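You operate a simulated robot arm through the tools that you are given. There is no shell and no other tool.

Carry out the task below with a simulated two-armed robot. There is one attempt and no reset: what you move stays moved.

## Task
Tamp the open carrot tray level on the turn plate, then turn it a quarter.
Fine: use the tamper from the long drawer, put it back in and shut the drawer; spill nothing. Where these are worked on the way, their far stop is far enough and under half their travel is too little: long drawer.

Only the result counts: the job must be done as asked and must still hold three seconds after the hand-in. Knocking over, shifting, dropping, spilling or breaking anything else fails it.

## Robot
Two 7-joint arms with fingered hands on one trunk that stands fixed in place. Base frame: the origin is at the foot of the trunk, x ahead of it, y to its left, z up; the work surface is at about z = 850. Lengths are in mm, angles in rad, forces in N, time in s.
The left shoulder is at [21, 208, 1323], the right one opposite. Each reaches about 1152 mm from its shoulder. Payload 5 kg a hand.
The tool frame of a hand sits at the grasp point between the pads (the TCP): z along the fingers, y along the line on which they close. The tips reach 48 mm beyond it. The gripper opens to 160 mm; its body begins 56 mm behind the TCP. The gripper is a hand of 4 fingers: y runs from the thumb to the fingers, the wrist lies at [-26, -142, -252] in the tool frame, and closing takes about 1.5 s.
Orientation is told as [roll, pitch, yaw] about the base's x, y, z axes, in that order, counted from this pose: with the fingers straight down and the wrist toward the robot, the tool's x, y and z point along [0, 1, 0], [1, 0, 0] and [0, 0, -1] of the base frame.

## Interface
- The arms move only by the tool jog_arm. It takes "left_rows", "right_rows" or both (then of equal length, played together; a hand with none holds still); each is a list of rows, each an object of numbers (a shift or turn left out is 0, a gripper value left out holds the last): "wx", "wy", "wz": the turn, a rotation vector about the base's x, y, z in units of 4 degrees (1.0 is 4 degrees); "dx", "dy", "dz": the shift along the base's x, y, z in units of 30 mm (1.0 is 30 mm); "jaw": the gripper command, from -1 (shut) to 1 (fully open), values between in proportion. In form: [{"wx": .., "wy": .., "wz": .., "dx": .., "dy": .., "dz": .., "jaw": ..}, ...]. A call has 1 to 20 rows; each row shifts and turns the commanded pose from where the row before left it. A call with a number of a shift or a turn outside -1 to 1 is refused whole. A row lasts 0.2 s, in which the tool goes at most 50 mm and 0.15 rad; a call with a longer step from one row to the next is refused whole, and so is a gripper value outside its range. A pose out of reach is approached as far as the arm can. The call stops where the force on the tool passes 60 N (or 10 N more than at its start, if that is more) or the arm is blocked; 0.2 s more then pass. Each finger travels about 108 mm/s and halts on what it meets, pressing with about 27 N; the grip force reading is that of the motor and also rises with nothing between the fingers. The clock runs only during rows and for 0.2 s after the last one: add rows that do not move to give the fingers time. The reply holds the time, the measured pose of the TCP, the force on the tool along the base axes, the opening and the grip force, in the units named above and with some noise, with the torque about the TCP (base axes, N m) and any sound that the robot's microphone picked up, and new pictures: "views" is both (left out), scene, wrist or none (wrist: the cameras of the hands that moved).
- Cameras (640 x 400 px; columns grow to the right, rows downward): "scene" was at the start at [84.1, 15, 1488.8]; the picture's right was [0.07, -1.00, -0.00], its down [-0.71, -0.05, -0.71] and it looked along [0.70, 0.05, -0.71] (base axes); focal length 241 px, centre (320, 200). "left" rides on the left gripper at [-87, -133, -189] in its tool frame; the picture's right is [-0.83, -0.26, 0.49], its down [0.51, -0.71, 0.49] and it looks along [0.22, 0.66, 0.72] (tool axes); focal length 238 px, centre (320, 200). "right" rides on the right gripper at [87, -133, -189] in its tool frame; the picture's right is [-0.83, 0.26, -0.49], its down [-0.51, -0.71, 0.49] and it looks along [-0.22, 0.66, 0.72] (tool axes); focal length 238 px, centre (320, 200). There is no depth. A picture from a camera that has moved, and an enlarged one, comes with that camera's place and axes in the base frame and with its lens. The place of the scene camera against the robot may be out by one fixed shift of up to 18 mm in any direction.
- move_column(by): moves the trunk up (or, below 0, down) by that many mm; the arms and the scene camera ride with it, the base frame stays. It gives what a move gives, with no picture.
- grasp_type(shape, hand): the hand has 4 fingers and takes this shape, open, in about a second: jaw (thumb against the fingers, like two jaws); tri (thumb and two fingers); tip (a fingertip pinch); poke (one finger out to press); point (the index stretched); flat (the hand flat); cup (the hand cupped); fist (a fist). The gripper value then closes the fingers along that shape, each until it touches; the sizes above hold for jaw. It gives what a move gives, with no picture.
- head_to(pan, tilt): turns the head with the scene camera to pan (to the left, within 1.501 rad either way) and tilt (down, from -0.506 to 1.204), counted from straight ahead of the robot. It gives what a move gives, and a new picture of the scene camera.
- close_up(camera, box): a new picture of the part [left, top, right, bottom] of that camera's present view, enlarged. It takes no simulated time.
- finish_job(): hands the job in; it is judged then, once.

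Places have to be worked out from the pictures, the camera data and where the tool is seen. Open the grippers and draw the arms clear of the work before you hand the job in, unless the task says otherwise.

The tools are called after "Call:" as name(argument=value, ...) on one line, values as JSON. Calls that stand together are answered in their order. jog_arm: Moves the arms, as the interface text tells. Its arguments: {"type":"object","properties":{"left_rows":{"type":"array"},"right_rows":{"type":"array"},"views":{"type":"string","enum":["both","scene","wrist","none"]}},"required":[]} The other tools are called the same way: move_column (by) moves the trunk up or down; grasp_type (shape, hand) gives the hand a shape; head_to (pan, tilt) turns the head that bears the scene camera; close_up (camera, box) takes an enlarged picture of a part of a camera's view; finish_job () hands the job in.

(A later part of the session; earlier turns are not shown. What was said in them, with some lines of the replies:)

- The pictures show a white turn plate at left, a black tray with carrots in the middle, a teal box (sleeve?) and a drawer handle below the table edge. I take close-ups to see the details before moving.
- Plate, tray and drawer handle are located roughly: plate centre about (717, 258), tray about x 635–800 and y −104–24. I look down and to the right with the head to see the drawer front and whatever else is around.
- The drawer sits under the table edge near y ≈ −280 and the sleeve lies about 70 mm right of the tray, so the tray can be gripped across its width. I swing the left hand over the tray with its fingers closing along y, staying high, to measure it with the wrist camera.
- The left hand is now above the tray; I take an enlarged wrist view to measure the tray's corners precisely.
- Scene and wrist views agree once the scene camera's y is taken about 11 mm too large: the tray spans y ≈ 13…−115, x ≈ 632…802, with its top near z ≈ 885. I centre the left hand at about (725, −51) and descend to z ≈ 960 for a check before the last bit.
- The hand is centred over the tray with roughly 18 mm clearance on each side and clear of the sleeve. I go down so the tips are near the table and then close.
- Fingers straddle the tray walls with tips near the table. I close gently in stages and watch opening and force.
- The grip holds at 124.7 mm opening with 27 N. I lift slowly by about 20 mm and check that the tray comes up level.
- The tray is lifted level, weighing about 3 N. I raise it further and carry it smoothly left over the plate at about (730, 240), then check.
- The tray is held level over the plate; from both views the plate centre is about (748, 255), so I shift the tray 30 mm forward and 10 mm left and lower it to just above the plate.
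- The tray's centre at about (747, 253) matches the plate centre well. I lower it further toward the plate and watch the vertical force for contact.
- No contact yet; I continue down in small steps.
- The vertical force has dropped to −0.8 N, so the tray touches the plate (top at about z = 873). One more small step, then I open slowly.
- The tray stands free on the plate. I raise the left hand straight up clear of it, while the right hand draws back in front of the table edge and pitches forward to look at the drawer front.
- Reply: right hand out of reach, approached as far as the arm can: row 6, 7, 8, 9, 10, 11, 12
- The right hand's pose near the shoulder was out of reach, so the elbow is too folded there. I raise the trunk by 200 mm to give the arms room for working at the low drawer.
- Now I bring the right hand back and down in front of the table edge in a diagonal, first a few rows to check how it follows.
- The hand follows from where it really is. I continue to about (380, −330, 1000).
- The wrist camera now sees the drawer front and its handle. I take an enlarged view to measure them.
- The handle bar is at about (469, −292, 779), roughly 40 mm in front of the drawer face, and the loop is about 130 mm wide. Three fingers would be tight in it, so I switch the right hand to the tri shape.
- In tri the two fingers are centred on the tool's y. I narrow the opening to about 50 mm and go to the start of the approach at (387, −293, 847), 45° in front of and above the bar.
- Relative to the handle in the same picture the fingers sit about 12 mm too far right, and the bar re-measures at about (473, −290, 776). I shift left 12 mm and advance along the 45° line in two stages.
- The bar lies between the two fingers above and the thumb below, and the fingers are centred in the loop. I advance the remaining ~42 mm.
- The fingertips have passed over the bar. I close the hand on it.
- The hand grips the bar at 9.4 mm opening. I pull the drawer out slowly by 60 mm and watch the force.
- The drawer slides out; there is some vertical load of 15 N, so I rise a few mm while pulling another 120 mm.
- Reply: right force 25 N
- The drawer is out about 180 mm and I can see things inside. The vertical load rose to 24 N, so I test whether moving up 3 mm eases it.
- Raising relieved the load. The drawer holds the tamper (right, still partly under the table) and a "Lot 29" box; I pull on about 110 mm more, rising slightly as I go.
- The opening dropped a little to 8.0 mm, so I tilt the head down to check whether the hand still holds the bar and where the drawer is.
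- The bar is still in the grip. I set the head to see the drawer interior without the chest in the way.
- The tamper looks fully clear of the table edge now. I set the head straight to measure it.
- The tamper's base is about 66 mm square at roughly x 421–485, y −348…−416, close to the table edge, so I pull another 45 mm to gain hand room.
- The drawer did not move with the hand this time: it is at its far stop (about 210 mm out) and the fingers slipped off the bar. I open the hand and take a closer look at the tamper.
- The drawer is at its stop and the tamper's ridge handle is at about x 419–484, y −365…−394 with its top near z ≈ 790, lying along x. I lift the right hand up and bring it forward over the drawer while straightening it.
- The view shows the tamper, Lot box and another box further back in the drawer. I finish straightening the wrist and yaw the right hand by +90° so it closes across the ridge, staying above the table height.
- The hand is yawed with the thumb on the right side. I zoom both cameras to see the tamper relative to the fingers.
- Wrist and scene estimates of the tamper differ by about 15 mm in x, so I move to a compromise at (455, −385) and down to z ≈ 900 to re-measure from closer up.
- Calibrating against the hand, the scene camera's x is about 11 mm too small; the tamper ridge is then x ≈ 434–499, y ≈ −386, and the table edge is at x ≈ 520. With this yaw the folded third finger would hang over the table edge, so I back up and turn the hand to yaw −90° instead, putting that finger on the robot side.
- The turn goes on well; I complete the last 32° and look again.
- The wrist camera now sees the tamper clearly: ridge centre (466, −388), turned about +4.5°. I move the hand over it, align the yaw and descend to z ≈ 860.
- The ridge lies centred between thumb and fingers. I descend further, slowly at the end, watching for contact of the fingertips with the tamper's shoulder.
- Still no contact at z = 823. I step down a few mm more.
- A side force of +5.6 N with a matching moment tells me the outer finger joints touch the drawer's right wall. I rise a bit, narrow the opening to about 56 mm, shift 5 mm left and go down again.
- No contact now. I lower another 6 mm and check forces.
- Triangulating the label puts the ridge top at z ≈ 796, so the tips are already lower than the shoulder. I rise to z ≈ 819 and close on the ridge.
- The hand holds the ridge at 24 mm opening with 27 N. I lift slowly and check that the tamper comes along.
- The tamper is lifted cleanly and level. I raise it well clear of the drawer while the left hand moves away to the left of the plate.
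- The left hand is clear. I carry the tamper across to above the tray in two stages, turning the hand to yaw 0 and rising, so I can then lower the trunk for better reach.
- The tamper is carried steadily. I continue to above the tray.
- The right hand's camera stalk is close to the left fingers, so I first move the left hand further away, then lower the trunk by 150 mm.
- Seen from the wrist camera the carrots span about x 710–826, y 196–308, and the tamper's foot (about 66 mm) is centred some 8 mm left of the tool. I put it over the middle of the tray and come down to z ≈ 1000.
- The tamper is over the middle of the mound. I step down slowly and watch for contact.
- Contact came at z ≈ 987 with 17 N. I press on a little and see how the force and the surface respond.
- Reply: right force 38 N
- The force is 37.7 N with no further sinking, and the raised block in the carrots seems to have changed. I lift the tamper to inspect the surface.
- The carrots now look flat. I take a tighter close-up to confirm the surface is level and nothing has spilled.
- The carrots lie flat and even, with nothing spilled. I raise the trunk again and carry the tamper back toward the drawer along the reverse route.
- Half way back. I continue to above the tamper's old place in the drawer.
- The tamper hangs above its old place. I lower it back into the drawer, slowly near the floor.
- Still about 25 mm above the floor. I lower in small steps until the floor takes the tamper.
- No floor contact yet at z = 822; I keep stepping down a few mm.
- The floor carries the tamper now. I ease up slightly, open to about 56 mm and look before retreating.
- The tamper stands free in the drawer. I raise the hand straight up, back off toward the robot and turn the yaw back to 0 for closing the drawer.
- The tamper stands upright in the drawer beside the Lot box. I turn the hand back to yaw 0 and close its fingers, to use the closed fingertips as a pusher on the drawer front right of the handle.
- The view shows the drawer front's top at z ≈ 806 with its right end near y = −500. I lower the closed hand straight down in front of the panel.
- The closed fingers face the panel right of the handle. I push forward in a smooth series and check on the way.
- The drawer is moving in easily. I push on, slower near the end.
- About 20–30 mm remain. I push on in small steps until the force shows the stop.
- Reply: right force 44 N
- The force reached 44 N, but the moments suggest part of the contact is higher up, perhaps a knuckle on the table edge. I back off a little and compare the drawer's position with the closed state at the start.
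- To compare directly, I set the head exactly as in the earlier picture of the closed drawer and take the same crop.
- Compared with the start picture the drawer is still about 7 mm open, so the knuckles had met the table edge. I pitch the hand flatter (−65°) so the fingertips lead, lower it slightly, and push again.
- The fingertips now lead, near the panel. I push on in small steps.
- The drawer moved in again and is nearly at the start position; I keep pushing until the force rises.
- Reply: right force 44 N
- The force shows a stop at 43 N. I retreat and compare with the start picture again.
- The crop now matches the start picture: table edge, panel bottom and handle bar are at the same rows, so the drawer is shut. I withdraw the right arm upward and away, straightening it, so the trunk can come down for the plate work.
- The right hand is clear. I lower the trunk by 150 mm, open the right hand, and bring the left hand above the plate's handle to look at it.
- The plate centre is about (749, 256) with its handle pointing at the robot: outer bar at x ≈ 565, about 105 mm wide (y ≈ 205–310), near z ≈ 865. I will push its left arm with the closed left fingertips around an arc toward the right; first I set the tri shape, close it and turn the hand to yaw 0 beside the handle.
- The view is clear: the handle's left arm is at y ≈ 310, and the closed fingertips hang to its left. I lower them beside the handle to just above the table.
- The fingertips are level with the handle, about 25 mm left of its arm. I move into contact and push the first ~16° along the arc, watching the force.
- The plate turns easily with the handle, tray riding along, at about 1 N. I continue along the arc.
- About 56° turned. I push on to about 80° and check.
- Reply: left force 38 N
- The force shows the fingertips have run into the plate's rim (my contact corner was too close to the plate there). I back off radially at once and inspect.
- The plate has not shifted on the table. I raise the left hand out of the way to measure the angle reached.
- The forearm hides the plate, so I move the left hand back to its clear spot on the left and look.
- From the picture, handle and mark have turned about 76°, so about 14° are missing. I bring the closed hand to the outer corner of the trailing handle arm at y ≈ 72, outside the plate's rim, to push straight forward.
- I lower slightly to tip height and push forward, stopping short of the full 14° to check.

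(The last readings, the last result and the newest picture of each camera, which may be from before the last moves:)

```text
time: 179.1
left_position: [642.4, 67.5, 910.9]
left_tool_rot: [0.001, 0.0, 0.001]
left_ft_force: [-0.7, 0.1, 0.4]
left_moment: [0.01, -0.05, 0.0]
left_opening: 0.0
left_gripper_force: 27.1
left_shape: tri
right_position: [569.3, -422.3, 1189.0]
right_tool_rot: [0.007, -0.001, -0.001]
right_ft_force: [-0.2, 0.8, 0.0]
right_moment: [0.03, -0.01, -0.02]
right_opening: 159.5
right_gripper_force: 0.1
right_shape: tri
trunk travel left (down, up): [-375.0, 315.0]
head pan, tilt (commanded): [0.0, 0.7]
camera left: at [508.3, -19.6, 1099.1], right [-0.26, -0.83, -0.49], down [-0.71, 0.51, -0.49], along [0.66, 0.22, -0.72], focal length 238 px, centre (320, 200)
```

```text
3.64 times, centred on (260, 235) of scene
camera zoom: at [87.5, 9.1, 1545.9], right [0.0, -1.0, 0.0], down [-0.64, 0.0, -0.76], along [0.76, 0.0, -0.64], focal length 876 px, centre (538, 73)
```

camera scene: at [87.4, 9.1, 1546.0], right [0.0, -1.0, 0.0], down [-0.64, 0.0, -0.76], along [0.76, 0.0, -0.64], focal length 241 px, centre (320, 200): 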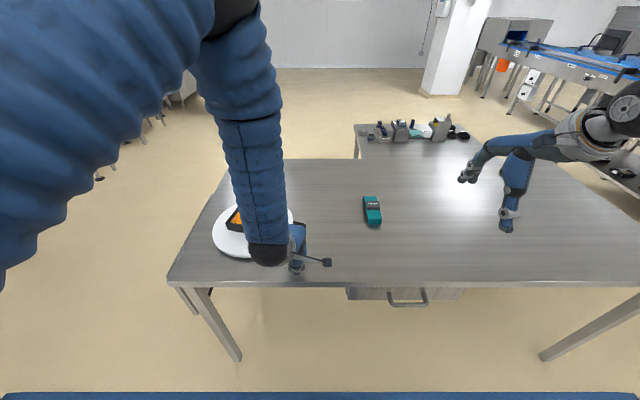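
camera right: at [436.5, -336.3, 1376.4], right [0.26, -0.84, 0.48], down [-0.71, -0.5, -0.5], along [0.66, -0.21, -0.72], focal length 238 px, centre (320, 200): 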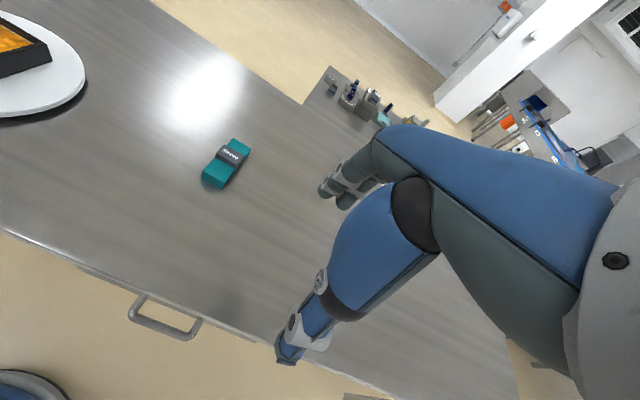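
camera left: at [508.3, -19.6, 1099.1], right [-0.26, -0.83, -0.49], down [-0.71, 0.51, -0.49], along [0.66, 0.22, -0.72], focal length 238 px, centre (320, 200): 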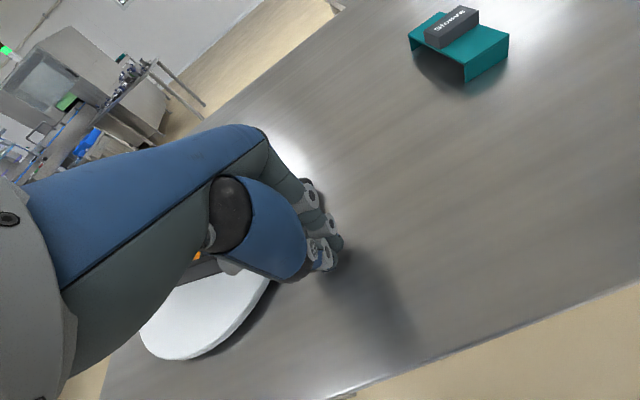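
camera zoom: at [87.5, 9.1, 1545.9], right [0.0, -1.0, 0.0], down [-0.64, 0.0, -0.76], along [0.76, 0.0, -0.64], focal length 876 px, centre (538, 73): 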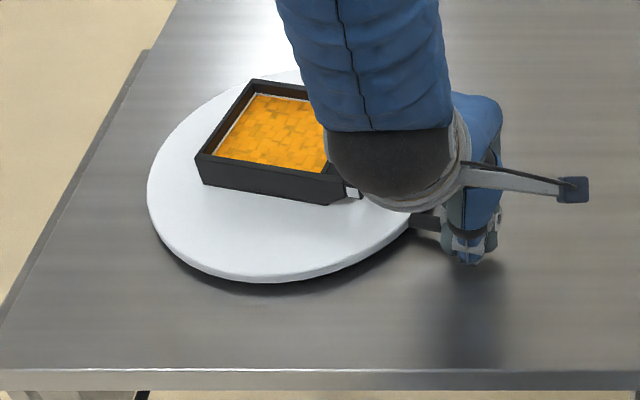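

The fingertips are just at the handle's corner. I push on a further 18 mm.

Call:
jog_arm(left_rows=[{"dx": 0.2}, {"dx": 0.2}, {"dx": 0.2}, {}], views="none")

Call:
close_up(camera="scene", box=[190, 180, 330, 290])

```text
time: 180.1
left_position: [660.7, 68.0, 909.9]
left_tool_rot: [0.0, -0.001, 0.002]
left_ft_force: [-0.3, -0.1, 1.0]
left_moment: [0.05, -0.05, -0.01]
left_opening: 0.0
left_gripper_force: 26.9
left_shape: tri
right_position: [569.8, -423.6, 1188.6]
right_tool_rot: [0.006, -0.002, 0.0]
right_ft_force: [0.5, -0.1, -0.5]
right_moment: [0.0, 0.03, -0.06]
right_opening: 159.7
right_gripper_force: 0.1
right_shape: tri
trunk travel left (down, up): [-375.0, 315.0]
head pan, tilt (commanded): [0.0, 0.7]
```

```text
3.64 times, centred on (260, 235) of scene
camera zoom: at [87.7, 9.1, 1545.9], right [0.0, -1.0, 0.0], down [-0.64, 0.0, -0.76], along [0.76, 0.0, -0.64], focal length 876 px, centre (538, 73)
```

zoom: 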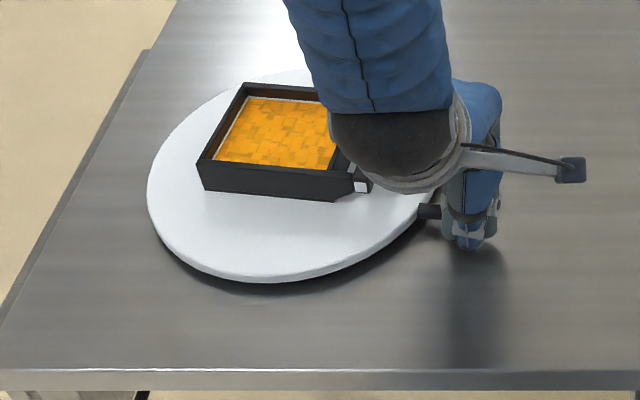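

The tray has come to about 83°. I push another 20 mm for the remaining ~7°, shifting slightly right to keep clear of the rim.

Call:
jog_arm(left_rows=[{"dx": 0.2, "dy": -0.1}, {"dx": 0.2, "dy": -0.1}, {"dx": 0.2}, {}], views="none")

Call:
close_up(camera="scene", box=[190, 180, 330, 290])

```text
time: 181.1
left_position: [678.6, 60.6, 908.7]
left_tool_rot: [0.0, 0.0, -0.001]
left_ft_force: [0.9, -0.4, 2.9]
left_moment: [0.06, -0.13, -0.02]
left_opening: 0.1
left_gripper_force: 27.3
left_shape: tri
right_position: [568.8, -423.4, 1187.5]
right_tool_rot: [0.007, -0.001, -0.001]
right_ft_force: [0.6, -0.4, -0.3]
right_moment: [-0.02, 0.0, 0.03]
right_opening: 159.8
right_gripper_force: 0.1
right_shape: tri
trunk travel left (down, up): [-375.0, 315.0]
head pan, tilt (commanded): [0.0, 0.7]
```

```text
3.64 times, centred on (260, 235) of scene
camera zoom: at [87.5, 9.1, 1546.0], right [0.0, -1.0, 0.0], down [-0.64, 0.0, -0.76], along [0.76, 0.0, -0.64], focal length 876 px, centre (538, 73)
```

zoom: 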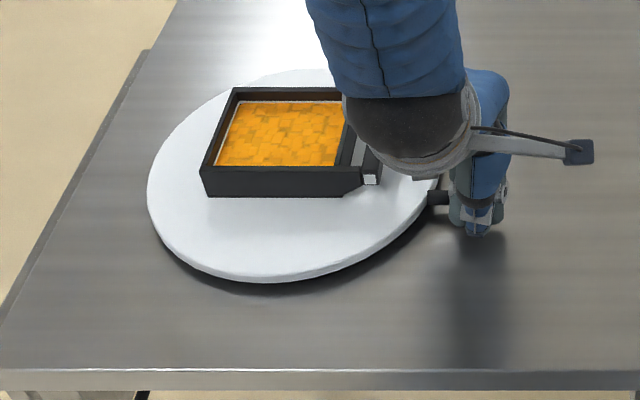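

The tray edge now reads about 89°. I back the hand off straight, raise it and clear the view to verify with the mark and handle.

Call:
jog_arm(left_rows=[{"dx": -0.4}, {"dx": -0.8}, {"dx": -0.8, "dz": 0.3}, {"dz": 0.8, "dx": -0.8}, {"dz": 0.9, "dx": -0.8}, {"dz": 0.9, "dx": -0.8}, {"dz": 0.9, "dx": -0.5}, {"dz": 0.9, "dx": -0.3}, {"dz": 0.9}, {"dz": 0.9}, {"dy": 0.6, "dz": 0.3}, {"dy": 0.9}, {"dy": 0.95}, {"dy": 0.95}, {"dy": 0.95}, {"dy": 0.95}, {"dy": 0.95}, {"dy": 0.95}, {"dy": 0.95}, {}], views="none")

Call:
jog_arm(left_rows=[{"dy": 0.95, "jaw": -0.5}, {"dy": 0.95, "jaw": 0}, {"dy": 0.95, "jaw": 0.5}, {"dy": 0.95, "jaw": 1}, {"dy": 0.95}, {"dy": 0.95}, {"dy": 0.9}, {"dy": 0.5}, {}], views="scene")

Call:
close_up(camera="scene", box=[190, 180, 330, 290])

```text
time: 185.3
left_position: [522.6, 303.9, 1110.1]
left_tool_rot: [0.003, -0.001, 0.0]
left_ft_force: [-0.3, -1.0, 0.0]
left_moment: [0.06, 0.0, 0.03]
left_opening: 0.0
left_gripper_force: 27.0
left_shape: tri
right_position: [568.9, -424.5, 1187.6]
right_tool_rot: [0.008, -0.001, 0.0]
right_ft_force: [-0.3, 1.3, 0.9]
right_moment: [0.05, 0.05, 0.02]
right_opening: 160.0
right_gripper_force: 0.0
right_shape: tri
trunk travel left (down, up): [-375.0, 315.0]
head pan, tilt (commanded): [0.0, 0.7]
```

```text
time: 187.3
left_position: [520.7, 521.9, 1113.1]
left_tool_rot: [0.001, -0.002, -0.001]
left_ft_force: [0.6, -0.5, 0.3]
left_moment: [0.02, 0.07, 0.0]
left_opening: 159.9
left_gripper_force: 0.1
left_shape: tri
right_position: [569.3, -422.7, 1188.0]
right_tool_rot: [0.007, -0.001, 0.0]
right_ft_force: [0.2, -0.4, 0.5]
right_moment: [0.01, -0.02, 0.01]
right_opening: 159.6
right_gripper_force: 0.1
right_shape: tri
trunk travel left (down, up): [-375.0, 315.0]
head pan, tilt (commanded): [0.0, 0.7]
camera scene: at [87.9, 9.2, 1545.9], right [0.0, -1.0, 0.0], down [-0.64, 0.0, -0.76], along [0.76, 0.0, -0.64], focal length 241 px, centre (320, 200)
```

scene: 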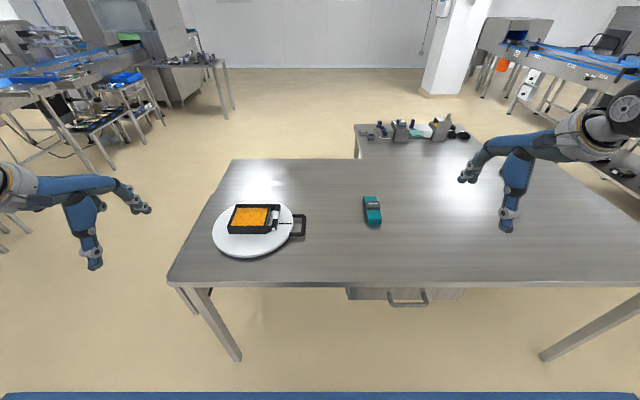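

```text
3.64 times, centred on (260, 235) of scene
camera zoom: at [87.9, 9.2, 1545.9], right [0.0, -1.0, 0.0], down [-0.64, 0.0, -0.76], along [0.76, 0.0, -0.64], focal length 876 px, centre (538, 73)
```

zoom: 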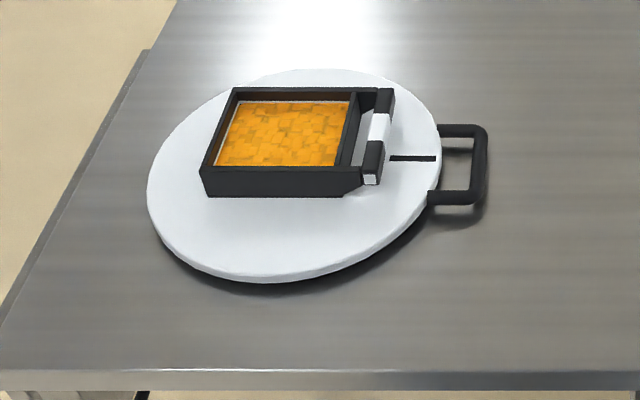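

Mark and handle now read 90° (handle points to the right, tray turned with it), and the sleeve is where it was. I take last close-ups of the drawer and the carrots before handing in.

Call:
close_up(camera="scene", box=[330, 260, 490, 330])

Call:
close_up(camera="scene", box=[220, 195, 310, 245])

Call:
close_up(camera="right", box=[60, 220, 300, 400])

```text
4.00 times, centred on (410, 295) of scene
camera zoom: at [87.9, 9.2, 1545.9], right [0.0, -1.0, 0.0], down [-0.64, 0.0, -0.76], along [0.76, 0.0, -0.64], focal length 964 px, centre (-40, -180)
```

zoom: 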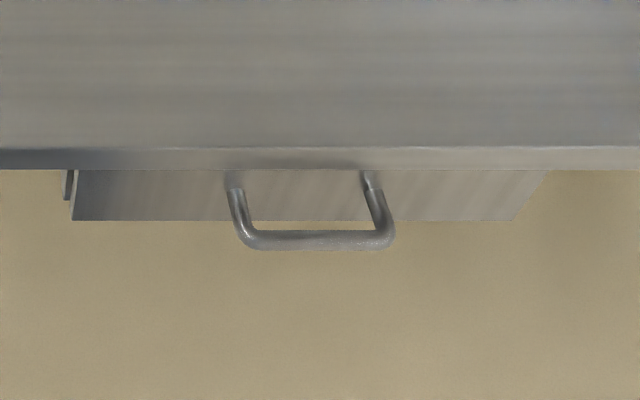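

```text
7.11 times, centred on (265, 220) of scene
camera zoom: at [87.9, 9.2, 1545.9], right [0.0, -1.0, 0.0], down [-0.64, 0.0, -0.76], along [0.76, 0.0, -0.64], focal length 1714 px, centre (711, 58)
```

zoom: 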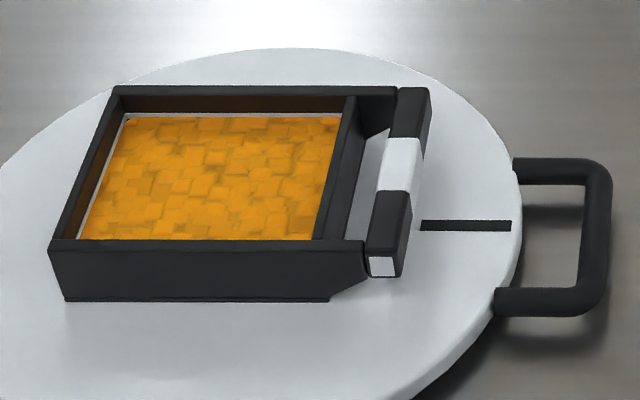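

```text
2.22 times, centred on (180, 310) of right
camera zoom: at [437.0, -337.2, 1376.0], right [0.26, -0.84, 0.48], down [-0.71, -0.5, -0.5], along [0.66, -0.21, -0.72], focal length 530 px, centre (631, -44)
```

zoom: 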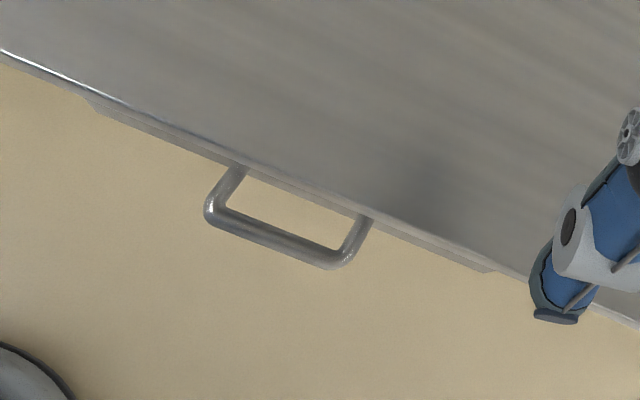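

The drawer is shut as at the start with the tamper inside. The carrots are level, the tray sits on the plate turned a quarter, and both hands are open and clear, so I hand in.

Call:
finish_job()

```text
The job is handed in.
```

The job is handed in. The carrots are tamped level on the turn plate, and the plate with the tray is turned a quarter.

- **Tray:** I carried it level from the table onto the middle of the plate; nothing spilled.
- **Tamping:** One press of about 38 N with the tamper flattened the mound. The close-ups afterwards show an even surface.
- **Drawer:** I pulled it out to its far stop, about 210 mm. The tamper is back in it, and the drawer is shut to within about a millimetre of its starting position by the picture.
- **Quarter turn:** The plate was turned so its handle now points to the robot's right. The mark and handle read about 90° in the final picture.

**Unplanned contacts:**
- While pushing the handle, my fingertips ran into the plate's rim. By the pictures, the plate did not shift.
- My first push on the drawer stopped about 7 mm short because a knuckle caught the table edge; a second push closed it.

By the last pictures the sleeve is where it was, and both hands are open and clear of the work.
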